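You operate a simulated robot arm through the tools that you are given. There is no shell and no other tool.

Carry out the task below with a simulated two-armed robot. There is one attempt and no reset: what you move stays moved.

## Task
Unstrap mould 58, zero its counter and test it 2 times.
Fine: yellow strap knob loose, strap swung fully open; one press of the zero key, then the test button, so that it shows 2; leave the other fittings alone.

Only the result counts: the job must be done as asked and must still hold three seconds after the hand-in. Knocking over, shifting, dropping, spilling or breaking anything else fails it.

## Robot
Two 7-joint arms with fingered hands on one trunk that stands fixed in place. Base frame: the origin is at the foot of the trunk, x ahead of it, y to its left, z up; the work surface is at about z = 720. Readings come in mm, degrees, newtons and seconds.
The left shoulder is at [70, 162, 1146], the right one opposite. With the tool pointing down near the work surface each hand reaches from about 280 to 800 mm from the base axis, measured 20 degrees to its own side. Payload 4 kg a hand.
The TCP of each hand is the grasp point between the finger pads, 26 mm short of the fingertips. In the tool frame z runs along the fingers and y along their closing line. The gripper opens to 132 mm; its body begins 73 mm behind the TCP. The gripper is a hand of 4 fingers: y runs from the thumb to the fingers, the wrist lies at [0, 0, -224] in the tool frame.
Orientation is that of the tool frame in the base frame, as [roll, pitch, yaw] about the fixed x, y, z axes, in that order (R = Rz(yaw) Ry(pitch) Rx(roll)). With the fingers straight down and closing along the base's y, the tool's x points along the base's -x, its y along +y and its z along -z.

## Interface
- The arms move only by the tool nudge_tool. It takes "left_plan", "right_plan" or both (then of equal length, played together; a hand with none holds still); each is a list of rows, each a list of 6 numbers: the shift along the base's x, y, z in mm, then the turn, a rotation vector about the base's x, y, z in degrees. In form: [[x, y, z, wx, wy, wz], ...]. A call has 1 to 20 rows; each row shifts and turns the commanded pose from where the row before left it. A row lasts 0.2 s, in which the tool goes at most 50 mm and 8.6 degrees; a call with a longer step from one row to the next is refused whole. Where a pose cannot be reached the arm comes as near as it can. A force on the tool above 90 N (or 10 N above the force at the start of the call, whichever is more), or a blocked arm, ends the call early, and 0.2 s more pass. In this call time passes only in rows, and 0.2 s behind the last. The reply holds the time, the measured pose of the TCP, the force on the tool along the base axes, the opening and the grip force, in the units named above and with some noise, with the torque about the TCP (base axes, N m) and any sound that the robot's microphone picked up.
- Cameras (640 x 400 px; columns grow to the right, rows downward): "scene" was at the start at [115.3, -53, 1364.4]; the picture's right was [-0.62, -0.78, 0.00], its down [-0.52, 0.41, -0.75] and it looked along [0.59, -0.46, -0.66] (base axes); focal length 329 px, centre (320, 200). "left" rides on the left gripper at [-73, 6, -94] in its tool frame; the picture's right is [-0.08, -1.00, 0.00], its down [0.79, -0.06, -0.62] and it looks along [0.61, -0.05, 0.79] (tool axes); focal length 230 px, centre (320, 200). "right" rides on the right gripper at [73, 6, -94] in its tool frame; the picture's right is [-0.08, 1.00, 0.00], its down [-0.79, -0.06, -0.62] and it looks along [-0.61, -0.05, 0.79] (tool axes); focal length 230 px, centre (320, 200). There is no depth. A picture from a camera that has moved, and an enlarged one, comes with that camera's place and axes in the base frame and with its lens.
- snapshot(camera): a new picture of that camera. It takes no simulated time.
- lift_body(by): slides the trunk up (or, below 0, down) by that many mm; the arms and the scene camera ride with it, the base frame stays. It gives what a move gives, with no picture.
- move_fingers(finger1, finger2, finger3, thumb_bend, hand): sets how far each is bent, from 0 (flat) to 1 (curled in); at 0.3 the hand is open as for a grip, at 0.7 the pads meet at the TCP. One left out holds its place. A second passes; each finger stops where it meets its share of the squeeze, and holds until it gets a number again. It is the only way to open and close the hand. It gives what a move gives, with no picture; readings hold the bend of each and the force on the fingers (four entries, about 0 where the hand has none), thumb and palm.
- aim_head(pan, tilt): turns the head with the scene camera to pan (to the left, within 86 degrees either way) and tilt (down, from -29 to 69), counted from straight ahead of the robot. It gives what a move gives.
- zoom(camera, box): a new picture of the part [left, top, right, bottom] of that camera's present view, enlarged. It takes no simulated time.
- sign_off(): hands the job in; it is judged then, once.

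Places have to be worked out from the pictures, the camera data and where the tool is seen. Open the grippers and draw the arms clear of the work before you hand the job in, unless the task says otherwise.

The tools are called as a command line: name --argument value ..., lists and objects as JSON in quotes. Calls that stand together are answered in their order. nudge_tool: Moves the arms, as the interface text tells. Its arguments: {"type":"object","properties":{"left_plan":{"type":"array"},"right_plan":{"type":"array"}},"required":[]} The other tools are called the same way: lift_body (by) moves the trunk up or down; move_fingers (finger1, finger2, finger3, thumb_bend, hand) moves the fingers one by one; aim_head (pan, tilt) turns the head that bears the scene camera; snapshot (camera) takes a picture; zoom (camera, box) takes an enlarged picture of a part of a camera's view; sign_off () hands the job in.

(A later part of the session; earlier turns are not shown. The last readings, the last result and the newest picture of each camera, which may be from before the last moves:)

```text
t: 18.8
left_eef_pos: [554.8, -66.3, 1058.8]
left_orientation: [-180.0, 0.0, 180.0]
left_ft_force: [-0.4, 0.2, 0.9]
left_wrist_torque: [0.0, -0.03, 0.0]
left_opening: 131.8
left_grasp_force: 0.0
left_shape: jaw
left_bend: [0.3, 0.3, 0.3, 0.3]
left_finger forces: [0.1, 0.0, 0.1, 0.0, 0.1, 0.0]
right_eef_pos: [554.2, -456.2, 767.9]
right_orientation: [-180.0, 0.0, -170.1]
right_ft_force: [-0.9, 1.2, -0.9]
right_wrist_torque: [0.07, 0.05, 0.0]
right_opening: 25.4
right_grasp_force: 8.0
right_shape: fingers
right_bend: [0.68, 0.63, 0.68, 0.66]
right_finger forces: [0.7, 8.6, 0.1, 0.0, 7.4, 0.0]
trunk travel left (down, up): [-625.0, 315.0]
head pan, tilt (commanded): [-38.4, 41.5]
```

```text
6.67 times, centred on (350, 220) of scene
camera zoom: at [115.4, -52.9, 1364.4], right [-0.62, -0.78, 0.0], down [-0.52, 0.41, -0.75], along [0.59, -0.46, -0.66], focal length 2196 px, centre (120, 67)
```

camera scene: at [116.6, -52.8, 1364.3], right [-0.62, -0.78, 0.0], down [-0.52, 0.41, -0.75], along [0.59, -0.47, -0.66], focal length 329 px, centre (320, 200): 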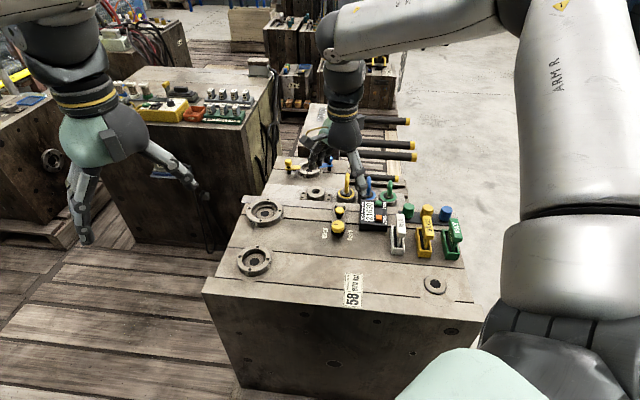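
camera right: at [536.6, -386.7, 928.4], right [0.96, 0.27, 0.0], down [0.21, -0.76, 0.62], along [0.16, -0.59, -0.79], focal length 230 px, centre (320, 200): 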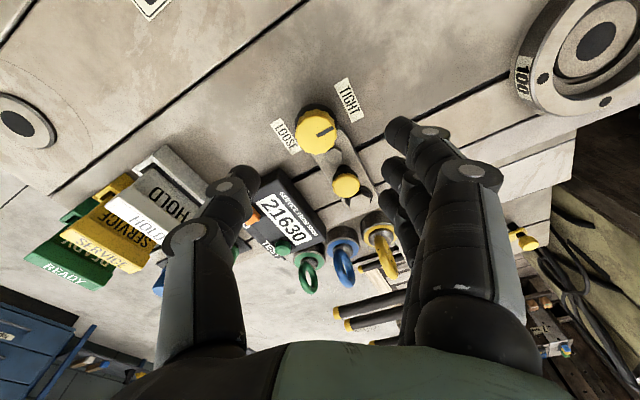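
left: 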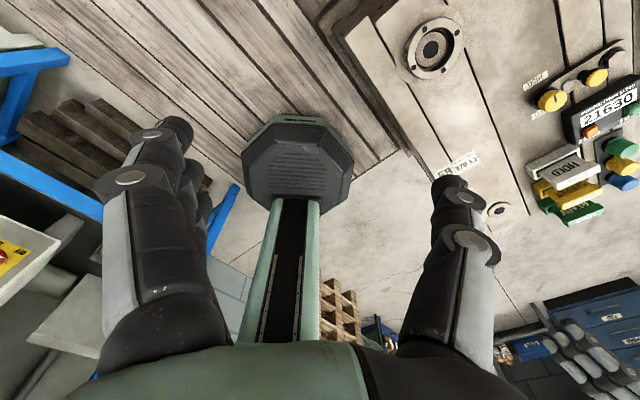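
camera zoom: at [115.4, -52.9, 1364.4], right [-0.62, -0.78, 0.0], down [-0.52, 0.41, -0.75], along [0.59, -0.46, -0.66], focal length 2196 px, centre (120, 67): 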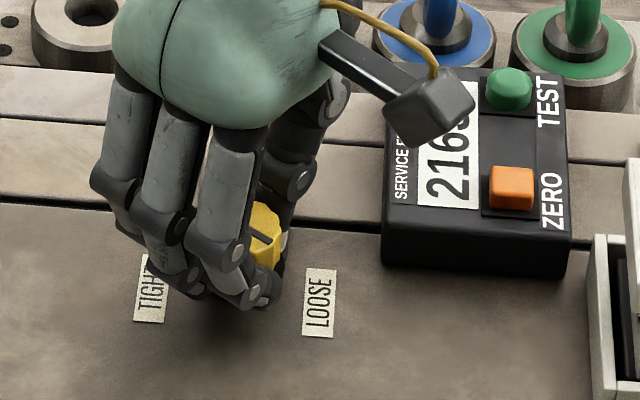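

Roughly 152° done with no stop yet. I release, lift, turn back 64° and re-grip for the remainder.

move_fingers --hand "right" --finger1 0.5 --finger2 0.5 --finger3 0.5 --thumb_bend 0.5

nudge_tool --right_plan '[[0, 0, 15, 0, 0, 0], [0, 0, 15, 0, 0, 0], [0, 0, 0, 0, 0, -8], [0, 0, 0, 0, 0, -8], [0, 0, 0, 0, 0, -8], [0, 0, 0, 0, 0, -8], [0, 0, 0, 0, 0, -8], [0, 0, 0, 0, 0, -8], [0, 0, 0, 0, 0, -8], [0, 0, 0, 0, 0, -8]]'

zoom --camera "right" --box '[180, 60, 500, 260]'

nudge_tool --right_plan '[[0, 0, -10, 0, 0, 0], [0, 0, -10, 0, 0, 0], [0, 0, -10, 0, 0, 0]]'

move_fingers --hand "right" --finger1 0.68 --finger2 0.7 --finger3 0.68 --thumb_bend 0.7

nudge_tool --right_plan '[[0, 0, 0, 0, 0, 5], [0, 0, 0, 0, 0, 5], [0, 0, 0, 0, 0, 5], [0, 0, 0, 0, 0, 5], [0, 0, 0, 0, 0, 5], [0, 0, 0, 0, 0, 3]]'

zoom --camera "right" --box '[180, 60, 500, 260]'

zoom --camera "scene" --box '[310, 190, 390, 250]'

```text
t: 19.8
left_eef_pos: [554.3, -66.3, 1058.1]
left_orientation: [-179.9, 0.0, -179.9]
left_ft_force: [-0.6, -1.4, -0.6]
left_wrist_torque: [-0.01, -0.01, 0.02]
left_opening: 132.0
left_grasp_force: 0.1
left_shape: jaw
left_bend: [0.3, 0.3, 0.3, 0.3]
left_finger forces: [0.0, 0.0, 0.0, 0.0, 0.0, 0.0]
right_eef_pos: [554.8, -456.7, 767.7]
right_orientation: [-180.0, 0.0, -170.2]
right_ft_force: [0.5, -0.4, -0.4]
right_wrist_torque: [-0.02, -0.01, -0.01]
right_opening: 69.8
right_grasp_force: 0.1
right_shape: fingers
right_bend: [0.5, 0.5, 0.5, 0.5]
right_finger forces: [0.0, 0.1, 0.0, 0.0, 0.0, 0.1]
trunk travel left (down, up): [-625.0, 315.0]
head pan, tilt (commanded): [-38.4, 41.5]
```

```text
t: 22.0
left_eef_pos: [554.1, -66.9, 1059.7]
left_orientation: [-180.0, 0.0, -180.0]
left_ft_force: [0.0, 0.0, -0.3]
left_wrist_torque: [0.05, -0.02, 0.03]
left_opening: 131.8
left_grasp_force: 0.1
left_shape: jaw
left_bend: [0.3, 0.3, 0.3, 0.3]
left_finger forces: [0.0, 0.0, 0.0, 0.0, 0.0, 0.1]
right_eef_pos: [554.5, -457.1, 797.1]
right_orientation: [-179.9, 0.0, 125.7]
right_ft_force: [-0.3, 0.5, 0.6]
right_wrist_torque: [0.0, -0.02, 0.02]
right_opening: 69.7
right_grasp_force: 0.1
right_shape: fingers
right_bend: [0.5, 0.5, 0.5, 0.5]
right_finger forces: [0.0, 0.0, 0.1, 0.0, 0.1, 0.0]
trunk travel left (down, up): [-625.0, 315.0]
head pan, tilt (commanded): [-38.4, 41.5]
```

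```text
2.00 times, centred on (340, 160) of right
camera zoom: at [517.7, -395.3, 890.9], right [0.86, 0.52, 0.0], down [0.41, -0.67, 0.62], along [0.32, -0.53, -0.79], focal length 460 px, centre (280, 280)
```

zoom: 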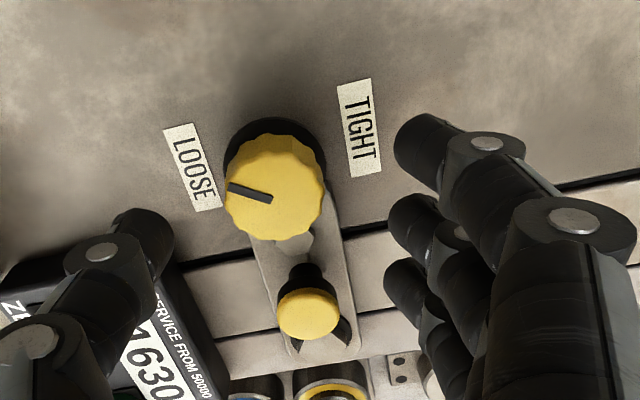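

```text
t: 22.8
left_eef_pos: [554.9, -67.2, 1057.8]
left_orientation: [-179.9, 0.1, 180.0]
left_ft_force: [0.2, 0.0, 0.0]
left_wrist_torque: [0.03, 0.02, -0.02]
left_opening: 131.8
left_grasp_force: 0.0
left_shape: jaw
left_bend: [0.3, 0.3, 0.3, 0.3]
left_finger forces: [0.0, 0.0, 0.1, 0.0, 0.1, 0.0]
right_eef_pos: [554.7, -457.0, 769.5]
right_orientation: [180.0, 0.0, 125.8]
right_ft_force: [-0.1, 0.3, 0.6]
right_wrist_torque: [-0.04, 0.0, 0.01]
right_opening: 69.9
right_grasp_force: 0.1
right_shape: fingers
right_bend: [0.5, 0.5, 0.5, 0.5]
right_finger forces: [0.1, 0.1, 0.2, 0.1, 0.0, 0.0]
trunk travel left (down, up): [-625.0, 315.0]
head pan, tilt (commanded): [-38.4, 41.5]
```

```text
t: 23.8
left_eef_pos: [553.8, -67.5, 1058.1]
left_orientation: [180.0, 0.0, 180.0]
left_ft_force: [0.5, 0.0, 0.5]
left_wrist_torque: [0.01, -0.02, -0.03]
left_opening: 132.0
left_grasp_force: 0.2
left_shape: jaw
left_bend: [0.3, 0.3, 0.3, 0.3]
left_finger forces: [0.0, 0.0, 0.0, 0.1, 0.0, 0.1]
right_eef_pos: [554.4, -457.5, 768.4]
right_orientation: [-180.0, -0.1, 125.9]
right_ft_force: [-5.3, -3.7, -2.8]
right_wrist_torque: [-0.03, 0.01, 0.02]
right_opening: 26.9
right_grasp_force: 8.6
right_shape: fingers
right_bend: [0.68, 0.63, 0.68, 0.65]
right_finger forces: [0.1, 5.7, 0.2, 0.1, 11.3, 0.0]
trunk travel left (down, up): [-625.0, 315.0]
head pan, tilt (commanded): [-38.4, 41.5]
```

```text
t: 25.2
left_eef_pos: [554.0, -66.5, 1057.5]
left_orientation: [-180.0, 0.0, 180.0]
left_ft_force: [0.3, 0.0, 0.5]
left_wrist_torque: [0.0, 0.01, 0.01]
left_opening: 131.9
left_grasp_force: 0.1
left_shape: jaw
left_bend: [0.3, 0.3, 0.3, 0.3]
left_finger forces: [0.0, 0.0, 0.1, 0.0, 0.0, 0.0]
right_eef_pos: [554.3, -456.0, 768.3]
right_orientation: [-180.0, 0.0, 154.0]
right_ft_force: [-3.0, -1.7, -2.4]
right_wrist_torque: [-0.03, 0.06, -0.03]
right_opening: 26.6
right_grasp_force: 8.4
right_shape: fingers
right_bend: [0.68, 0.63, 0.68, 0.65]
right_finger forces: [0.4, 6.6, 0.0, 0.0, 9.7, 0.0]
trunk travel left (down, up): [-625.0, 315.0]
head pan, tilt (commanded): [-38.4, 41.5]
```

```text
2.00 times, centred on (340, 160) of right
camera zoom: at [493.2, -420.4, 861.1], right [0.51, 0.86, 0.0], down [0.68, -0.4, 0.62], along [0.53, -0.31, -0.79], focal length 460 px, centre (280, 280)
```

zoom: 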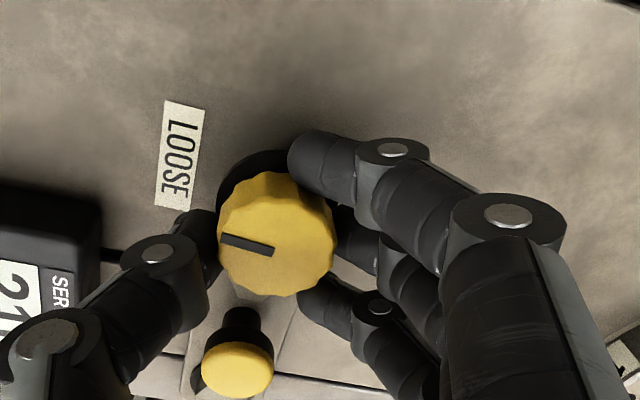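

```text
6.67 times, centred on (350, 220) of scene
camera zoom: at [115.3, -53.5, 1364.4], right [-0.62, -0.78, 0.0], down [-0.52, 0.41, -0.75], along [0.59, -0.46, -0.66], focal length 2196 px, centre (120, 67)
```

zoom: 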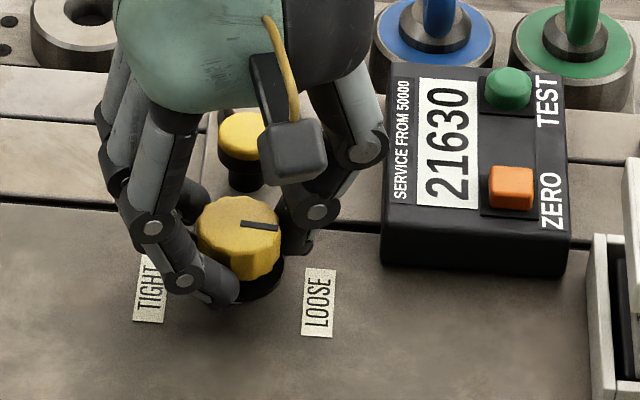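

The pointer now aims at LOOSE (about 180°). I try 8° more to feel for an end stop.

nudge_tool --right_plan '[[0, 0, 0, 0, 0, 4], [0, 0, 0, 0, 0, 4]]'

zoom --camera "right" --box '[180, 60, 500, 260]'

zoom --camera "scene" --box '[310, 190, 390, 250]'

```text
t: 25.8
left_eef_pos: [555.0, -66.6, 1057.8]
left_orientation: [179.9, 0.0, -179.9]
left_ft_force: [0.0, -0.6, -0.3]
left_wrist_torque: [0.01, 0.01, 0.05]
left_opening: 132.2
left_grasp_force: 0.1
left_shape: jaw
left_bend: [0.3, 0.3, 0.3, 0.3]
left_finger forces: [0.0, 0.1, 0.0, 0.1, 0.1, 0.1]
right_eef_pos: [554.8, -456.2, 766.0]
right_orientation: [-180.0, 0.0, 161.9]
right_ft_force: [-0.9, -1.1, -0.6]
right_wrist_torque: [0.02, -0.02, 0.0]
right_opening: 26.3
right_grasp_force: 8.2
right_shape: fingers
right_bend: [0.68, 0.63, 0.68, 0.65]
right_finger forces: [0.6, 7.2, 0.1, 0.1, 9.3, 0.0]
trunk travel left (down, up): [-625.0, 315.0]
head pan, tilt (commanded): [-38.4, 41.5]
```

```text
2.00 times, centred on (340, 160) of right
camera zoom: at [488.6, -429.1, 860.9], right [0.38, 0.92, 0.0], down [0.73, -0.3, 0.62], along [0.57, -0.24, -0.79], focal length 460 px, centre (280, 280)
```

zoom: 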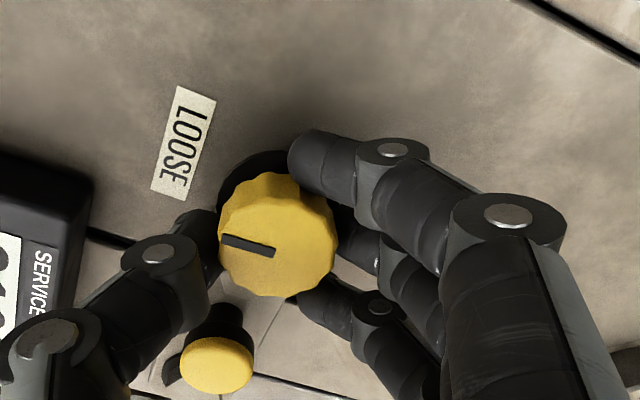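

```text
6.67 times, centred on (350, 220) of scene
camera zoom: at [115.4, -53.3, 1364.4], right [-0.62, -0.78, 0.0], down [-0.52, 0.41, -0.75], along [0.59, -0.46, -0.66], focal length 2196 px, centre (120, 67)
```

zoom: 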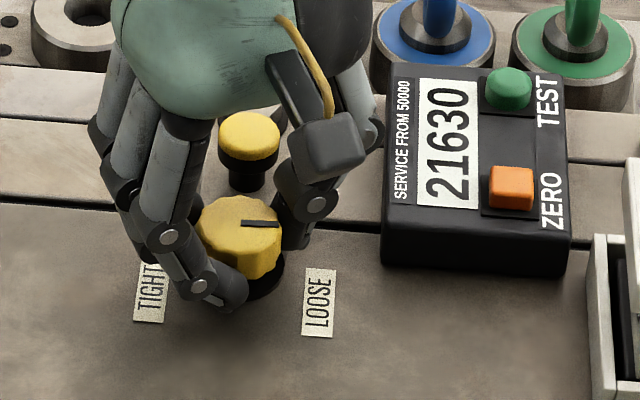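

The pointer still moves freely and is just about opposite its starting direction. I turn 8° more to make sure it is fully at LOOSE (or at a stop).

nudge_tool --right_plan '[[0, 0, 0, 0, 0, 4], [0, 0, 0, 0, 0, 4]]'

zoom --camera "right" --box '[180, 60, 500, 260]'

zoom --camera "scene" --box '[330, 205, 370, 235]'

```text
t: 26.4
left_eef_pos: [553.5, -66.0, 1058.0]
left_orientation: [180.0, 0.1, -180.0]
left_ft_force: [0.0, -0.1, 0.0]
left_wrist_torque: [0.01, -0.06, -0.02]
left_opening: 132.0
left_grasp_force: 0.0
left_shape: jaw
left_bend: [0.3, 0.3, 0.3, 0.3]
left_finger forces: [0.1, 0.0, 0.0, 0.1, 0.1, 0.1]
right_eef_pos: [554.6, -455.5, 768.3]
right_orientation: [180.0, 0.0, 169.9]
right_ft_force: [0.4, -1.1, 0.1]
right_wrist_torque: [0.04, -0.05, -0.13]
right_opening: 26.7
right_grasp_force: 8.6
right_shape: fingers
right_bend: [0.67, 0.63, 0.68, 0.66]
right_finger forces: [0.9, 8.1, 0.0, 0.0, 8.0, 0.0]
trunk travel left (down, up): [-625.0, 315.0]
head pan, tilt (commanded): [-38.4, 41.5]
```

```text
2.00 times, centred on (340, 160) of right
camera zoom: at [485.7, -438.8, 861.0], right [0.25, 0.97, 0.0], down [0.76, -0.2, 0.62], along [0.6, -0.15, -0.79], focal length 460 px, centre (280, 280)
```

zoom: 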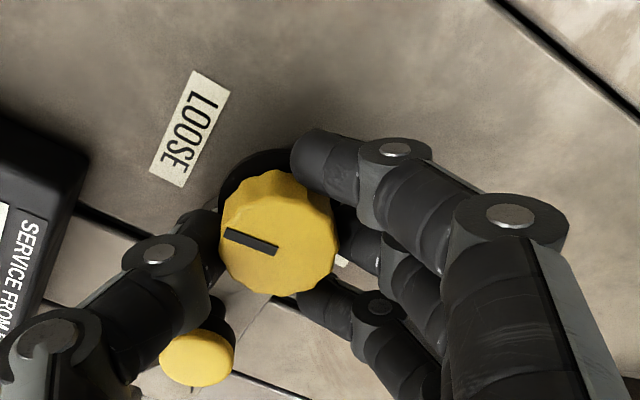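

```text
13.33 times, centred on (350, 220) of scene
camera zoom: at [115.7, -53.1, 1364.4], right [-0.62, -0.78, 0.0], down [-0.52, 0.41, -0.75], along [0.59, -0.46, -0.66], focal length 4392 px, centre (-80, -67)
```

zoom: 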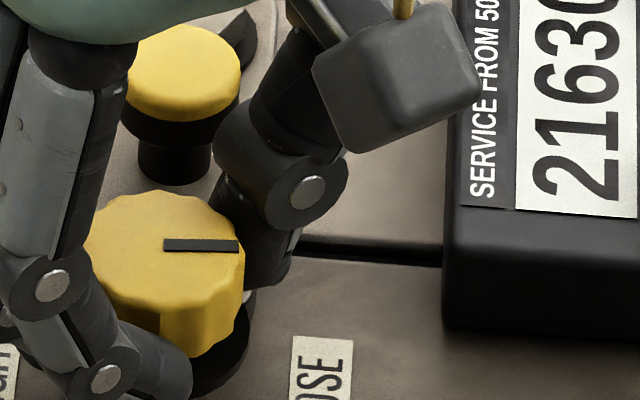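

Torque rose to -0.13 N·m and the knob slipped in the fingers: the knob is at its LOOSE end stop, pointer exactly opposite TIGHT. I release, lift clear and look at the strap.

move_fingers --hand "right" --finger1 0.5 --finger2 0.5 --finger3 0.5 --thumb_bend 0.5

nudge_tool --right_plan '[[0, 0, 15, 0, 0, 0], [0, 0, 20, 0, 0, 0], [0, 0, 20, 0, 0, -8], [0, 0, 20, 0, 0, -8], [0, 0, 0, 0, 0, -8], [0, 0, 0, 0, 0, -8]]'

zoom --camera "right" --box '[220, 80, 420, 240]'

zoom --camera "scene" --box '[310, 180, 400, 250]'

zoom --camera "left" --box '[500, 10, 640, 120]'

```text
t: 27.4
left_eef_pos: [554.5, -68.6, 1058.0]
left_orientation: [-179.9, 0.0, -179.9]
left_ft_force: [0.4, 0.0, 0.7]
left_wrist_torque: [0.0, 0.0, -0.02]
left_opening: 132.0
left_grasp_force: 0.0
left_shape: jaw
left_bend: [0.3, 0.3, 0.3, 0.3]
left_finger forces: [0.1, 0.0, 0.1, 0.0, 0.0, 0.0]
right_eef_pos: [554.5, -456.0, 767.8]
right_orientation: [-180.0, 0.1, 169.9]
right_ft_force: [-0.5, 1.2, -0.4]
right_wrist_torque: [-0.01, -0.02, 0.0]
right_opening: 69.8
right_grasp_force: 0.0
right_shape: fingers
right_bend: [0.5, 0.5, 0.5, 0.5]
right_finger forces: [0.0, 0.0, 0.1, 0.0, 0.0, 0.1]
trunk travel left (down, up): [-625.0, 315.0]
head pan, tilt (commanded): [-38.4, 41.5]
```

```text
t: 28.8
left_eef_pos: [553.3, -68.0, 1058.4]
left_orientation: [-179.9, 0.0, -179.9]
left_ft_force: [-0.2, -0.1, -0.3]
left_wrist_torque: [-0.02, 0.0, -0.02]
left_opening: 131.7
left_grasp_force: 0.1
left_shape: jaw
left_bend: [0.3, 0.3, 0.3, 0.3]
left_finger forces: [0.1, 0.0, 0.0, 0.0, 0.1, 0.0]
right_eef_pos: [553.4, -456.4, 842.5]
right_orientation: [-180.0, 0.0, 137.7]
right_ft_force: [-0.1, 0.2, -0.5]
right_wrist_torque: [0.01, -0.01, 0.03]
right_opening: 69.9
right_grasp_force: 0.1
right_shape: fingers
right_bend: [0.5, 0.5, 0.5, 0.5]
right_finger forces: [0.0, 0.1, 0.1, 0.0, 0.0, 0.0]
trunk travel left (down, up): [-625.0, 315.0]
head pan, tilt (commanded): [-38.4, 41.5]
```

```text
2.50 times, centred on (320, 160) of right
camera zoom: at [504.7, -404.9, 935.9], right [0.73, 0.69, 0.0], down [0.54, -0.57, 0.62], along [0.42, -0.45, -0.79], focal length 575 px, centre (320, 300)
```

zoom: 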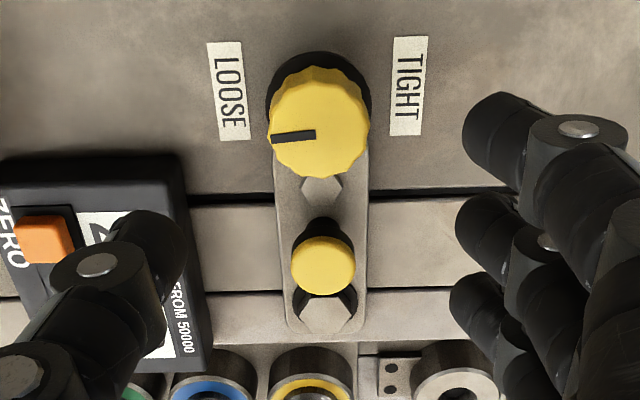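

```text
5.71 times, centred on (355, 215) of scene
camera zoom: at [115.2, -53.2, 1364.4], right [-0.62, -0.78, 0.0], down [-0.52, 0.41, -0.75], along [0.59, -0.46, -0.66], focal length 1882 px, centre (120, 114)
```

zoom: 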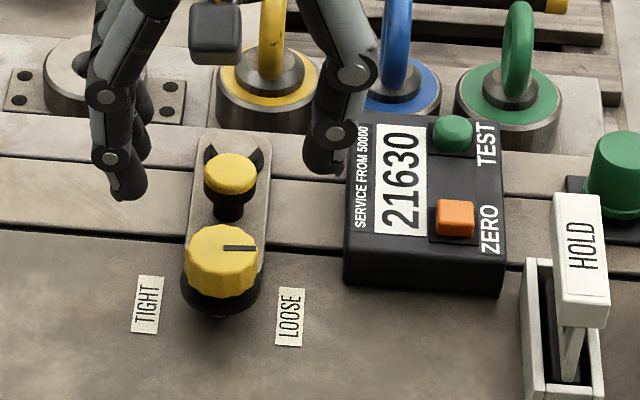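

```text
3.64 times, centred on (570, 65) of left
camera zoom: at [627.2, -60.7, 1152.6], right [0.08, -1.0, 0.0], down [-0.79, -0.06, 0.62], along [-0.61, -0.05, -0.79], focal length 837 px, centre (-589, 691)
```

zoom: 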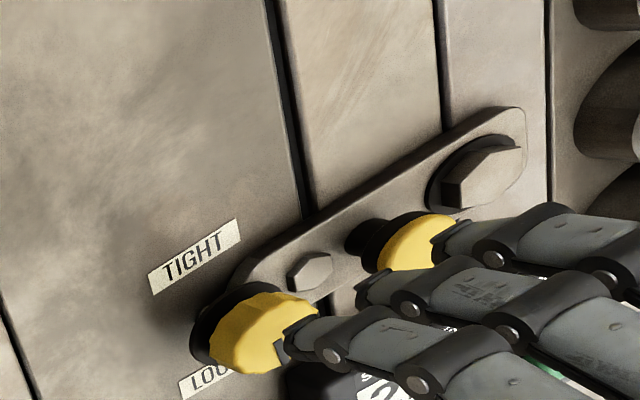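

The knob points at LOOSE and the strap hasn't moved. Next I move the open hand over the mushroom handle at about (593,-498), staying at z≈842, then check alignment.

nudge_tool --right_plan '[[13, -13.7, 0, 0, 0, 0], [13, -13.7, 0, 0, 0, 0], [13, -13.7, 0, 0, 0, 0]]'

nudge_tool --right_plan '[[0, 0, -15, 0, 0, 0], [0, 0, -15, 0, 0, 0], [0, 0, -15, 0, 0, 0]]'

zoom --camera "right" --box '[180, 60, 500, 260]'

zoom --camera "scene" --box '[310, 160, 410, 240]'

zoom --camera "left" --box '[480, 0, 640, 120]'

```text
t: 29.6
left_eef_pos: [555.3, -67.7, 1057.7]
left_orientation: [180.0, 0.1, 179.9]
left_ft_force: [0.8, 0.2, -0.4]
left_wrist_torque: [-0.01, 0.02, -0.01]
left_opening: 132.0
left_grasp_force: 0.2
left_shape: jaw
left_bend: [0.3, 0.3, 0.3, 0.3]
left_finger forces: [0.1, 0.0, 0.1, 0.1, 0.1, 0.1]
right_eef_pos: [593.4, -497.2, 843.2]
right_orientation: [180.0, -0.1, 137.9]
right_ft_force: [0.1, -0.8, 0.0]
right_wrist_torque: [0.01, -0.03, 0.0]
right_opening: 69.8
right_grasp_force: 0.0
right_shape: fingers
right_bend: [0.5, 0.5, 0.5, 0.5]
right_finger forces: [0.1, 0.0, 0.0, 0.0, 0.0, 0.0]
trunk travel left (down, up): [-625.0, 315.0]
head pan, tilt (commanded): [-38.4, 41.5]
```

```text
t: 30.4
left_eef_pos: [556.1, -67.3, 1058.4]
left_orientation: [-180.0, 0.1, 180.0]
left_ft_force: [0.0, 1.0, 0.7]
left_wrist_torque: [-0.01, -0.02, -0.01]
left_opening: 132.1
left_grasp_force: 0.0
left_shape: jaw
left_bend: [0.3, 0.3, 0.3, 0.3]
left_finger forces: [0.1, 0.0, 0.0, 0.0, 0.0, 0.0]
right_eef_pos: [593.9, -496.2, 796.6]
right_orientation: [180.0, 0.0, 137.9]
right_ft_force: [-0.4, -0.1, -0.3]
right_wrist_torque: [0.01, 0.02, 0.01]
right_opening: 69.9
right_grasp_force: 0.0
right_shape: fingers
right_bend: [0.5, 0.5, 0.5, 0.5]
right_finger forces: [0.0, 0.1, 0.0, 0.0, 0.0, 0.0]
trunk travel left (down, up): [-625.0, 315.0]
head pan, tilt (commanded): [-38.4, 41.5]
```

```text
2.00 times, centred on (340, 160) of right
camera zoom: at [544.6, -445.3, 889.9], right [0.73, 0.69, 0.0], down [0.54, -0.57, 0.62], along [0.42, -0.45, -0.79], focal length 460 px, centre (280, 280)
```

zoom: 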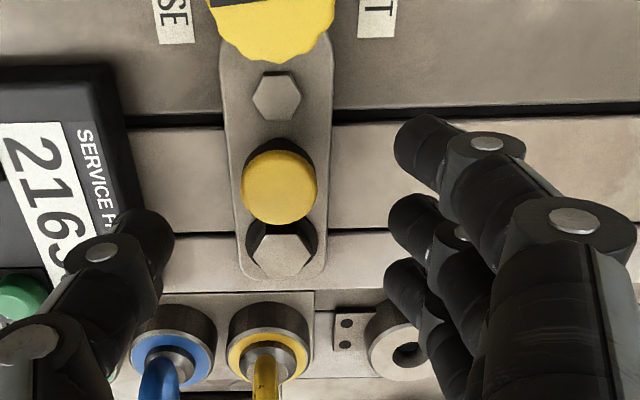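

```text
5.00 times, centred on (360, 200) of scene
camera zoom: at [115.6, -53.3, 1364.4], right [-0.62, -0.78, 0.0], down [-0.52, 0.41, -0.75], along [0.59, -0.46, -0.66], focal length 1647 px, centre (120, 200)
```

zoom: 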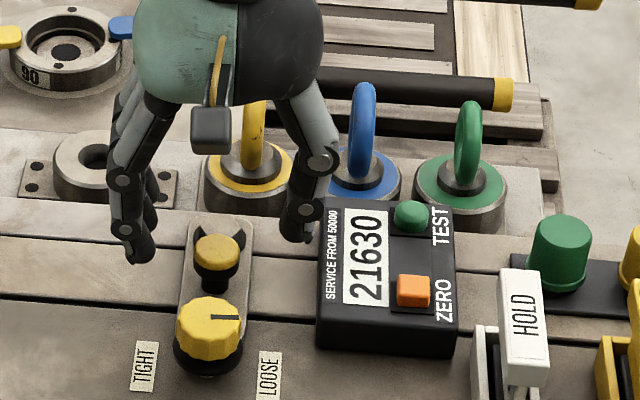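

```text
3.33 times, centred on (560, 60) of left
camera zoom: at [627.6, -60.8, 1152.5], right [0.08, -1.0, 0.0], down [-0.79, -0.06, 0.62], along [-0.61, -0.05, -0.79], focal length 767 px, centre (-480, 667)
```

zoom: 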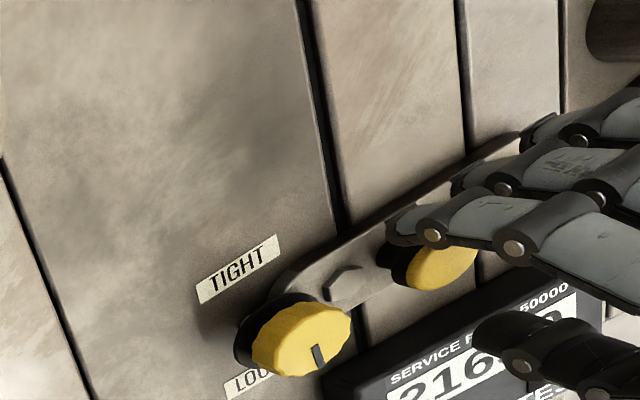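

The handle lies right under the TCP. I lower to TCP z≈767 and close gently around the handle.

nudge_tool --right_plan '[[0, 0, -10, 0, 0, 0], [0, 0, -10, 0, 0, 0], [0, 0, -9, 0, 0, 0]]'

move_fingers --hand "right" --finger1 0.66 --finger2 0.64 --finger3 0.66 --thumb_bend 0.64

zoom --camera "right" --box '[180, 60, 500, 260]'

zoom --camera "scene" --box '[310, 160, 410, 240]'

zoom --camera "left" --box '[480, 0, 640, 120]'

```text
t: 31.2
left_eef_pos: [555.5, -68.1, 1057.9]
left_orientation: [-179.9, 0.1, 179.9]
left_ft_force: [0.2, 0.0, 0.1]
left_wrist_torque: [-0.01, -0.02, -0.01]
left_opening: 131.8
left_grasp_force: 0.1
left_shape: jaw
left_bend: [0.3, 0.3, 0.3, 0.3]
left_finger forces: [0.0, 0.0, 0.0, 0.0, 0.1, 0.1]
right_eef_pos: [593.6, -497.4, 769.1]
right_orientation: [-180.0, 0.0, 137.7]
right_ft_force: [-0.5, 0.4, -0.2]
right_wrist_torque: [-0.02, 0.02, -0.02]
right_opening: 70.0
right_grasp_force: 0.1
right_shape: fingers
right_bend: [0.5, 0.5, 0.5, 0.5]
right_finger forces: [0.1, 0.1, 0.1, 0.1, 0.0, 0.0]
trunk travel left (down, up): [-625.0, 315.0]
head pan, tilt (commanded): [-38.4, 41.5]
```

```text
t: 32.2
left_eef_pos: [555.5, -67.6, 1057.4]
left_orientation: [-179.9, 0.0, 179.9]
left_ft_force: [1.0, 0.9, -0.4]
left_wrist_torque: [-0.01, 0.01, -0.02]
left_opening: 131.9
left_grasp_force: 0.0
left_shape: jaw
left_bend: [0.3, 0.3, 0.3, 0.3]
left_finger forces: [0.0, 0.0, 0.0, 0.0, 0.1, 0.1]
right_eef_pos: [593.3, -498.9, 769.4]
right_orientation: [-180.0, 0.1, 137.8]
right_ft_force: [1.4, 0.8, -0.2]
right_wrist_torque: [0.0, -0.02, 0.03]
right_opening: 26.4
right_grasp_force: 0.6
right_shape: fingers
right_bend: [0.66, 0.63, 0.66, 0.64]
right_finger forces: [0.0, 1.1, 0.0, 0.1, 0.3, 0.1]
trunk travel left (down, up): [-625.0, 315.0]
head pan, tilt (commanded): [-38.4, 41.5]
```

```text
2.00 times, centred on (340, 160) of right
camera zoom: at [544.1, -446.4, 862.8], right [0.73, 0.69, 0.0], down [0.54, -0.57, 0.62], along [0.42, -0.45, -0.79], focal length 460 px, centre (280, 280)
```

zoom: 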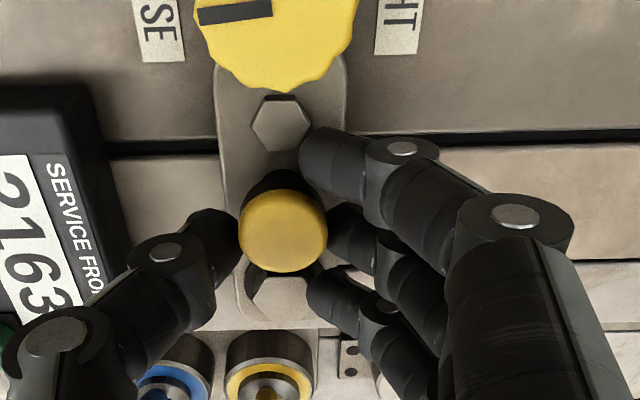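

```text
5.00 times, centred on (360, 200) of scene
camera zoom: at [115.6, -52.9, 1364.4], right [-0.62, -0.78, 0.0], down [-0.52, 0.41, -0.75], along [0.59, -0.46, -0.66], focal length 1647 px, centre (120, 200)
```

zoom: 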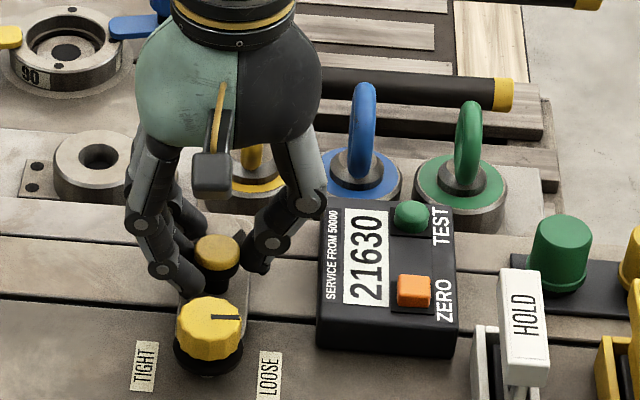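

```text
3.33 times, centred on (560, 60) of left
camera zoom: at [627.5, -60.5, 1152.5], right [0.08, -1.0, 0.0], down [-0.79, -0.06, 0.62], along [-0.61, -0.05, -0.79], focal length 767 px, centre (-480, 667)
```

zoom: 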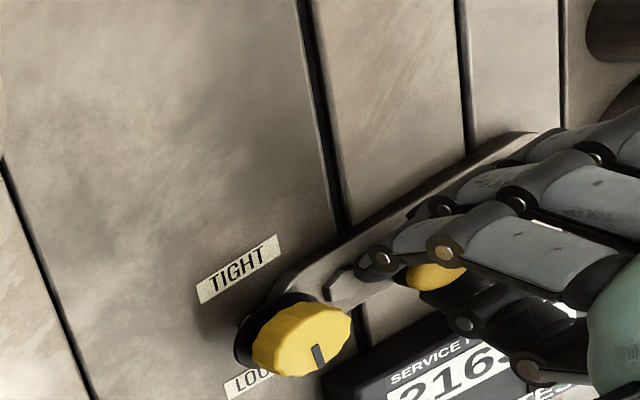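

The handle is caged between thumb and fingers. I make a small trial drag of 6 mm toward the TIGHT side (away from the counter) and watch force and strap.

nudge_tool --right_plan '[[1.5, 1.4, 0, 0, 0, 0], [1.5, 1.4, 0, 0, 0, 0], [1.5, 1.4, 0, 0, 0, 0]]'

zoom --camera "right" --box '[180, 60, 500, 260]'

zoom --camera "scene" --box '[310, 160, 410, 240]'

```text
t: 33.0
left_eef_pos: [553.1, -67.7, 1057.8]
left_orientation: [-180.0, 0.1, 179.9]
left_ft_force: [-0.2, 0.1, -0.6]
left_wrist_torque: [0.01, -0.03, -0.01]
left_opening: 131.7
left_grasp_force: 0.1
left_shape: jaw
left_bend: [0.3, 0.3, 0.3, 0.3]
left_finger forces: [0.1, 0.0, 0.0, 0.0, 0.0, 0.1]
right_eef_pos: [596.1, -493.9, 769.0]
right_orientation: [179.9, 0.1, 137.7]
right_ft_force: [-2.7, -2.1, 2.1]
right_wrist_torque: [-0.06, 0.08, 0.02]
right_opening: 28.3
right_grasp_force: 1.0
right_shape: fingers
right_bend: [0.66, 0.64, 0.66, 0.63]
right_finger forces: [0.1, 0.0, 0.1, 0.1, 3.1, 0.0]
trunk travel left (down, up): [-625.0, 315.0]
head pan, tilt (commanded): [-38.4, 41.5]
```

```text
2.00 times, centred on (340, 160) of right
camera zoom: at [547.8, -442.1, 862.4], right [0.73, 0.69, 0.0], down [0.54, -0.57, 0.62], along [0.42, -0.45, -0.79], focal length 460 px, centre (280, 280)
```

zoom: 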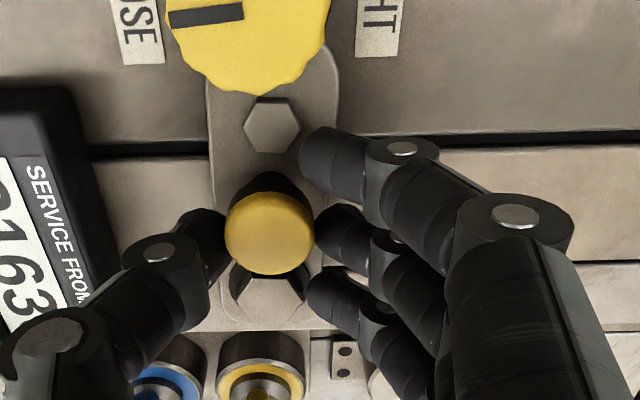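

```text
5.00 times, centred on (360, 200) of scene
camera zoom: at [114.9, -53.1, 1364.4], right [-0.62, -0.78, 0.0], down [-0.52, 0.41, -0.75], along [0.59, -0.47, -0.66], focal length 1647 px, centre (120, 200)
```

zoom: 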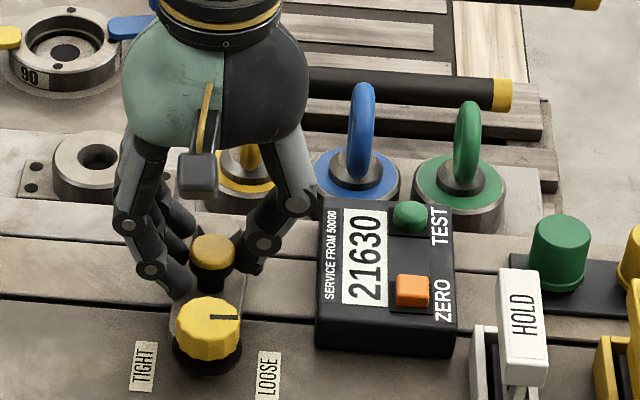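

The strap follows with only about 3 N, turning about its far hex bolt (pivot ≈ (618,-523), radius ≈ 37 mm); the direction is right. I continue along the arc to roughly 40° of swing, slowly turning the hand with it.

nudge_tool --right_plan '[[2.7, 2.2, 0, 0, 0, -2], [2.7, 2.1, 0, 0, 0, -2], [3.0, 1.3, 0, 0, 0, -2], [3.1, 1.1, 0, 0, 0, -2], [3.2, 0.8, 0, 0, 0, -2], [3.2, 0.6, 0, 0, 0, -2], [2.6, 0.2, 0, 0, 0, -2], [2.6, 0.0, 0, 0, 0, -2]]'

zoom --camera "right" --box '[180, 60, 500, 260]'

zoom --camera "scene" --box '[300, 150, 400, 230]'

zoom --camera "left" --box '[480, 0, 640, 120]'

```text
t: 34.8
left_eef_pos: [554.2, -67.1, 1057.9]
left_orientation: [-180.0, 0.1, -179.9]
left_ft_force: [0.1, -0.5, 0.6]
left_wrist_torque: [0.0, 0.02, 0.03]
left_opening: 132.0
left_grasp_force: 0.2
left_shape: jaw
left_bend: [0.3, 0.3, 0.3, 0.3]
left_finger forces: [0.0, 0.1, 0.0, 0.0, 0.1, 0.1]
right_eef_pos: [607.4, -484.4, 777.9]
right_orientation: [179.9, -0.1, 121.8]
right_ft_force: [-3.7, -1.2, -1.5]
right_wrist_torque: [-0.03, 0.05, 0.01]
right_opening: 29.4
right_grasp_force: 1.4
right_shape: fingers
right_bend: [0.66, 0.64, 0.66, 0.62]
right_finger forces: [0.0, 0.0, 0.1, 0.0, 2.7, 0.1]
right hand out of reach, approached as far as the arm can: row 3, 5, 6, 8
trunk travel left (down, up): [-625.0, 315.0]
head pan, tilt (commanded): [-38.4, 41.5]
```

```text
2.00 times, centred on (340, 160) of right
camera zoom: at [575.0, -420.8, 871.3], right [0.89, 0.46, 0.0], down [0.36, -0.7, 0.62], along [0.28, -0.55, -0.79], focal length 460 px, centre (280, 280)
```

zoom: 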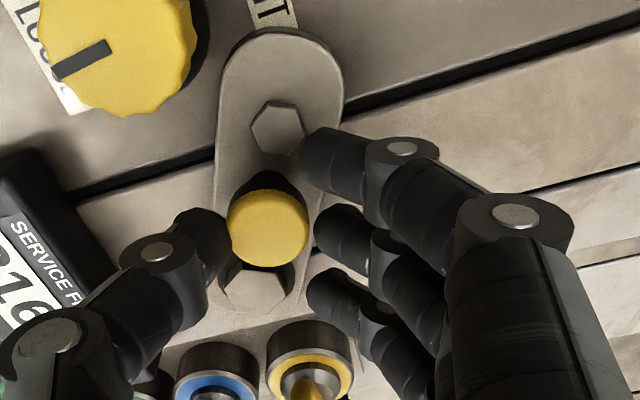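

```text
5.00 times, centred on (350, 190) of scene
camera zoom: at [115.2, -53.3, 1364.4], right [-0.62, -0.78, 0.0], down [-0.52, 0.41, -0.75], along [0.59, -0.46, -0.66], focal length 1647 px, centre (170, 250)
```

zoom: 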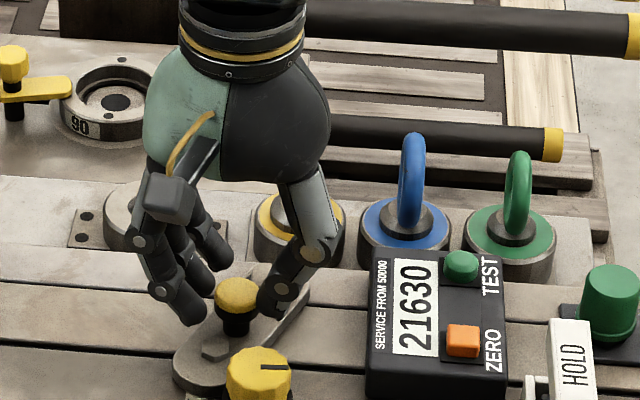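

```text
3.33 times, centred on (560, 60) of left
camera zoom: at [627.2, -60.8, 1152.7], right [0.08, -1.0, 0.0], down [-0.79, -0.06, 0.62], along [-0.61, -0.05, -0.79], focal length 767 px, centre (-480, 667)
```

zoom: 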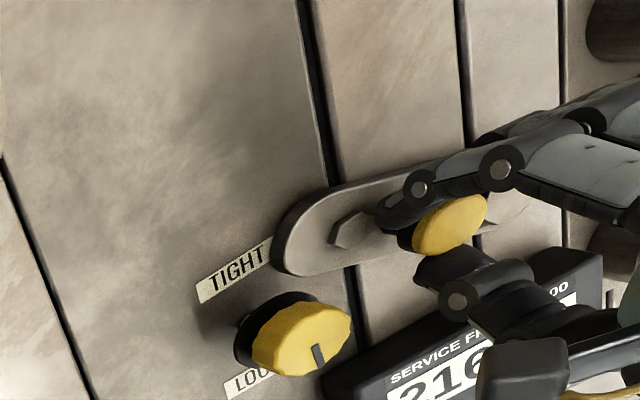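

The strap has swung about 25° (handle now near (605,-488)), but the arm hit its reach limit with a vertical tool, so I need to tilt the hand outward. I release, lift clear and pull back a bit first.

move_fingers --hand "right" --finger1 0.48 --finger2 0.48 --finger3 0.48 --thumb_bend 0.48

nudge_tool --right_plan '[[0, 0, 20, 0, 0, 0], [-3, 2, 20, 0, 0, 0], [-10, 5, 25, 0, 0, 0], [-20, 5, 25, 0, 0, 0], [-20, 5, 25, 0, 0, 0]]'

move_fingers --hand "right" --finger1 1.0 --finger2 1.0 --finger3 1.0 --thumb_bend 0.5

snapshot --camera "right"

snapshot --camera "left"

zoom --camera "scene" --box '[280, 80, 440, 240]'

```text
t: 35.8
left_eef_pos: [554.9, -67.3, 1056.9]
left_orientation: [179.9, 0.0, -180.0]
left_ft_force: [-0.7, -0.2, 1.1]
left_wrist_torque: [0.0, 0.01, -0.02]
left_opening: 131.6
left_grasp_force: 0.1
left_shape: jaw
left_bend: [0.3, 0.3, 0.3, 0.3]
left_finger forces: [0.0, 0.0, 0.1, 0.1, 0.0, 0.1]
right_eef_pos: [609.0, -484.1, 778.6]
right_orientation: [180.0, 0.0, 121.9]
right_ft_force: [-0.1, -0.9, -0.6]
right_wrist_torque: [0.01, 0.01, 0.03]
right_opening: 76.5
right_grasp_force: 0.1
right_shape: fingers
right_bend: [0.48, 0.48, 0.48, 0.48]
right_finger forces: [0.0, 0.0, 0.1, 0.0, 0.0, 0.0]
trunk travel left (down, up): [-625.0, 315.0]
head pan, tilt (commanded): [-38.4, 41.5]
```

```text
t: 37.0
left_eef_pos: [554.8, -66.7, 1058.4]
left_orientation: [-179.9, 0.1, -179.9]
left_ft_force: [0.7, 0.0, 0.6]
left_wrist_torque: [0.0, -0.04, -0.02]
left_opening: 131.7
left_grasp_force: 0.0
left_shape: jaw
left_bend: [0.3, 0.3, 0.3, 0.3]
left_finger forces: [0.0, 0.0, 0.0, 0.1, 0.0, 0.0]
right_eef_pos: [554.4, -465.3, 895.2]
right_orientation: [179.9, 0.0, 121.9]
right_ft_force: [0.9, -0.3, 0.1]
right_wrist_torque: [0.03, 0.02, 0.0]
right_opening: 76.8
right_grasp_force: 0.1
right_shape: fingers
right_bend: [0.48, 0.48, 0.48, 0.48]
right_finger forces: [0.1, 0.0, 0.0, 0.1, 0.0, 0.0]
trunk travel left (down, up): [-625.0, 315.0]
head pan, tilt (commanded): [-38.4, 41.5]
```

```text
t: 38.0
left_eef_pos: [553.8, -68.3, 1059.2]
left_orientation: [-180.0, 0.0, -180.0]
left_ft_force: [-0.7, 0.4, 0.3]
left_wrist_torque: [0.01, 0.01, 0.0]
left_opening: 132.0
left_grasp_force: 0.1
left_shape: jaw
left_bend: [0.3, 0.3, 0.3, 0.3]
left_finger forces: [0.0, 0.1, 0.1, 0.0, 0.1, 0.1]
right_eef_pos: [555.5, -465.6, 894.3]
right_orientation: [180.0, 0.0, 121.8]
right_ft_force: [0.1, 0.3, 0.8]
right_wrist_torque: [-0.05, -0.01, 0.0]
right_opening: 47.7
right_grasp_force: 0.1
right_shape: fingers
right_bend: [1.0, 1.0, 1.0, 0.5]
right_finger forces: [0.1, 0.1, 0.0, 0.0, 0.1, 0.0]
trunk travel left (down, up): [-625.0, 315.0]
head pan, tilt (commanded): [-38.4, 41.5]
```

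```text
taken
camera right: at [522.2, -402.4, 986.7], right [0.89, 0.46, 0.0], down [0.36, -0.7, 0.62], along [0.28, -0.55, -0.79], focal length 230 px, centre (320, 200)
```

right: 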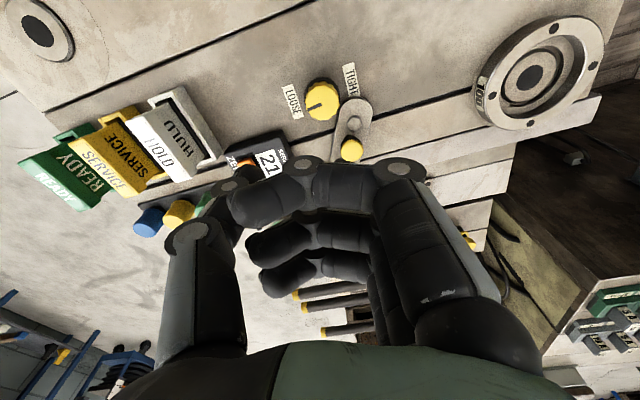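

```text
taken
camera left: at [627.2, -60.6, 1152.7], right [0.08, -1.0, 0.0], down [-0.79, -0.06, 0.62], along [-0.61, -0.05, -0.79], focal length 230 px, centre (320, 200)
```

left: 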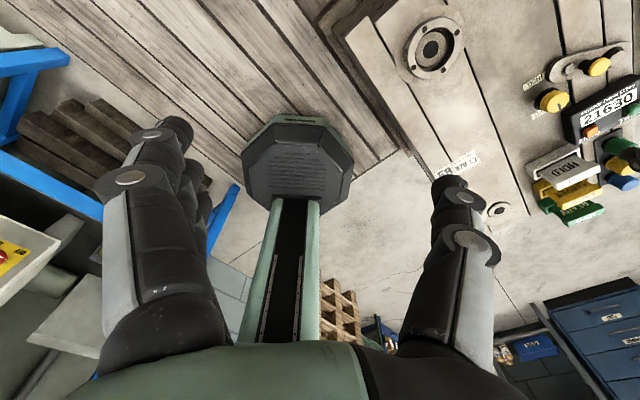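

```text
2.50 times, centred on (360, 160) of scene
camera zoom: at [115.2, -53.0, 1364.4], right [-0.62, -0.78, 0.0], down [-0.52, 0.41, -0.75], along [0.59, -0.46, -0.66], focal length 824 px, centre (220, 300)
```

zoom: 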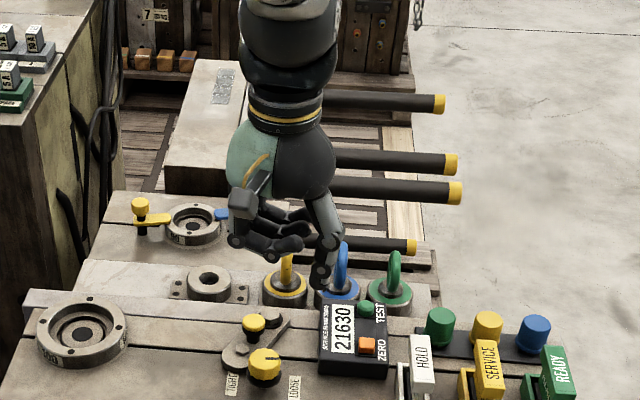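

With fingers curled to 1.0 and thumb at 0.5 the thumb is the single lowest "pointer" (tip about 45 mm to the thumb side and 33 mm below the TCP). I'll turn the hand so the thumb points outward (away from the robot, φ≈135°) and tilt it outward, so it can push the handle and press buttons with enough reach.

nudge_tool --right_plan '[[0, 0, 5, 0, 0, 8], [0, 0, 5, 0, 0, 8], [0, 0, 0, 0, 0, 8], [0, 0, 0, 0, 0, 8], [0, 0, 0, 0, 0, 8], [0, 0, 0, 0, 0, 8], [0, 0, 0, 0, 0, 8], [0, 0, 0, 0, 0, 8], [0, 0, 0, 0, 0, 8], [0, 0, 0, 0, 0, 8], [0, 0, 0, 0, 0, 8], [0, 0, 0, 0, 0, 8], [0, 0, 0, 0, 0, 7], [0, 0, 0, -4, -4.5, 0], [0, 0, 0, -4, -4.5, 0]]'

snapshot --camera "right"

snapshot --camera "scene"

zoom --camera "scene" --box '[280, 100, 440, 260]'

```text
t: 41.2
left_eef_pos: [554.9, -66.5, 1058.9]
left_orientation: [-179.9, 0.1, 180.0]
left_ft_force: [-0.3, 0.3, 0.3]
left_wrist_torque: [0.0, 0.01, -0.03]
left_opening: 132.0
left_grasp_force: 0.1
left_shape: jaw
left_bend: [0.3, 0.3, 0.3, 0.3]
left_finger forces: [0.1, 0.0, 0.0, 0.0, 0.0, 0.0]
right_eef_pos: [554.9, -467.6, 903.1]
right_orientation: [-167.9, 0.7, -135.1]
right_ft_force: [0.3, 0.5, 0.2]
right_wrist_torque: [-0.04, 0.0, 0.02]
right_opening: 47.6
right_grasp_force: 0.1
right_shape: fingers
right_bend: [1.0, 1.0, 1.0, 0.5]
right_finger forces: [0.0, 0.0, 0.1, 0.1, 0.0, 0.1]
trunk travel left (down, up): [-625.0, 315.0]
head pan, tilt (commanded): [-38.4, 41.5]
```

```text
taken
camera right: at [485.7, -502.4, 992.7], right [-0.63, 0.75, -0.21], down [0.5, 0.6, 0.63], along [0.59, 0.29, -0.75], focal length 230 px, centre (320, 200)
```

right: 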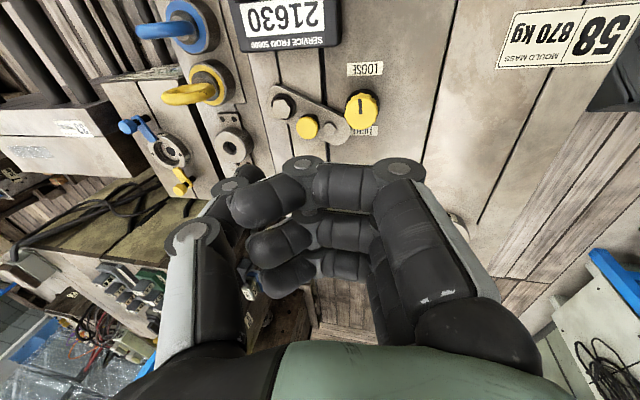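

```text
taken
camera scene: at [114.9, -52.9, 1364.4], right [-0.62, -0.78, 0.0], down [-0.52, 0.41, -0.75], along [0.59, -0.47, -0.66], focal length 329 px, centre (320, 200)
```

scene: 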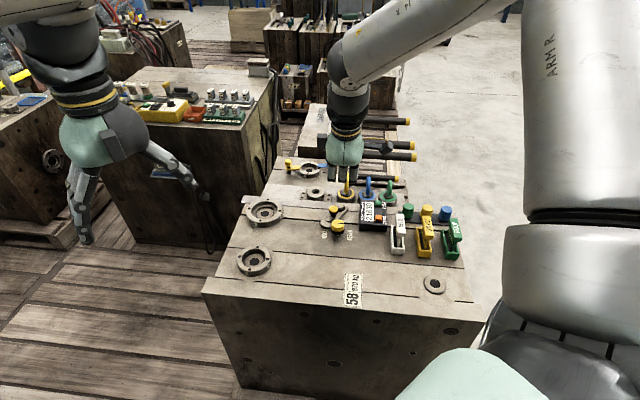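

```text
2.50 times, centred on (360, 180) of scene
camera zoom: at [114.9, -52.9, 1364.4], right [-0.62, -0.78, 0.0], down [-0.52, 0.41, -0.75], along [0.59, -0.47, -0.66], focal length 824 px, centre (220, 250)
```

zoom: 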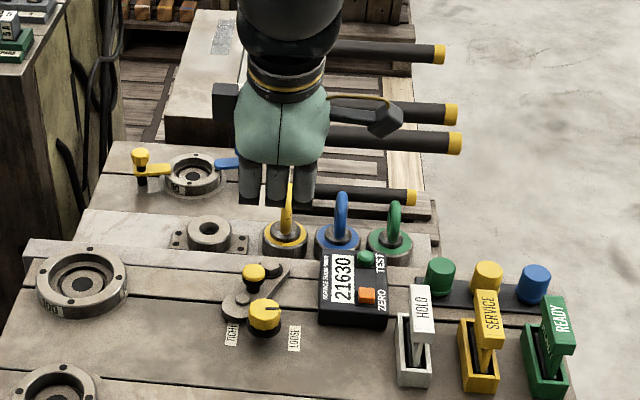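

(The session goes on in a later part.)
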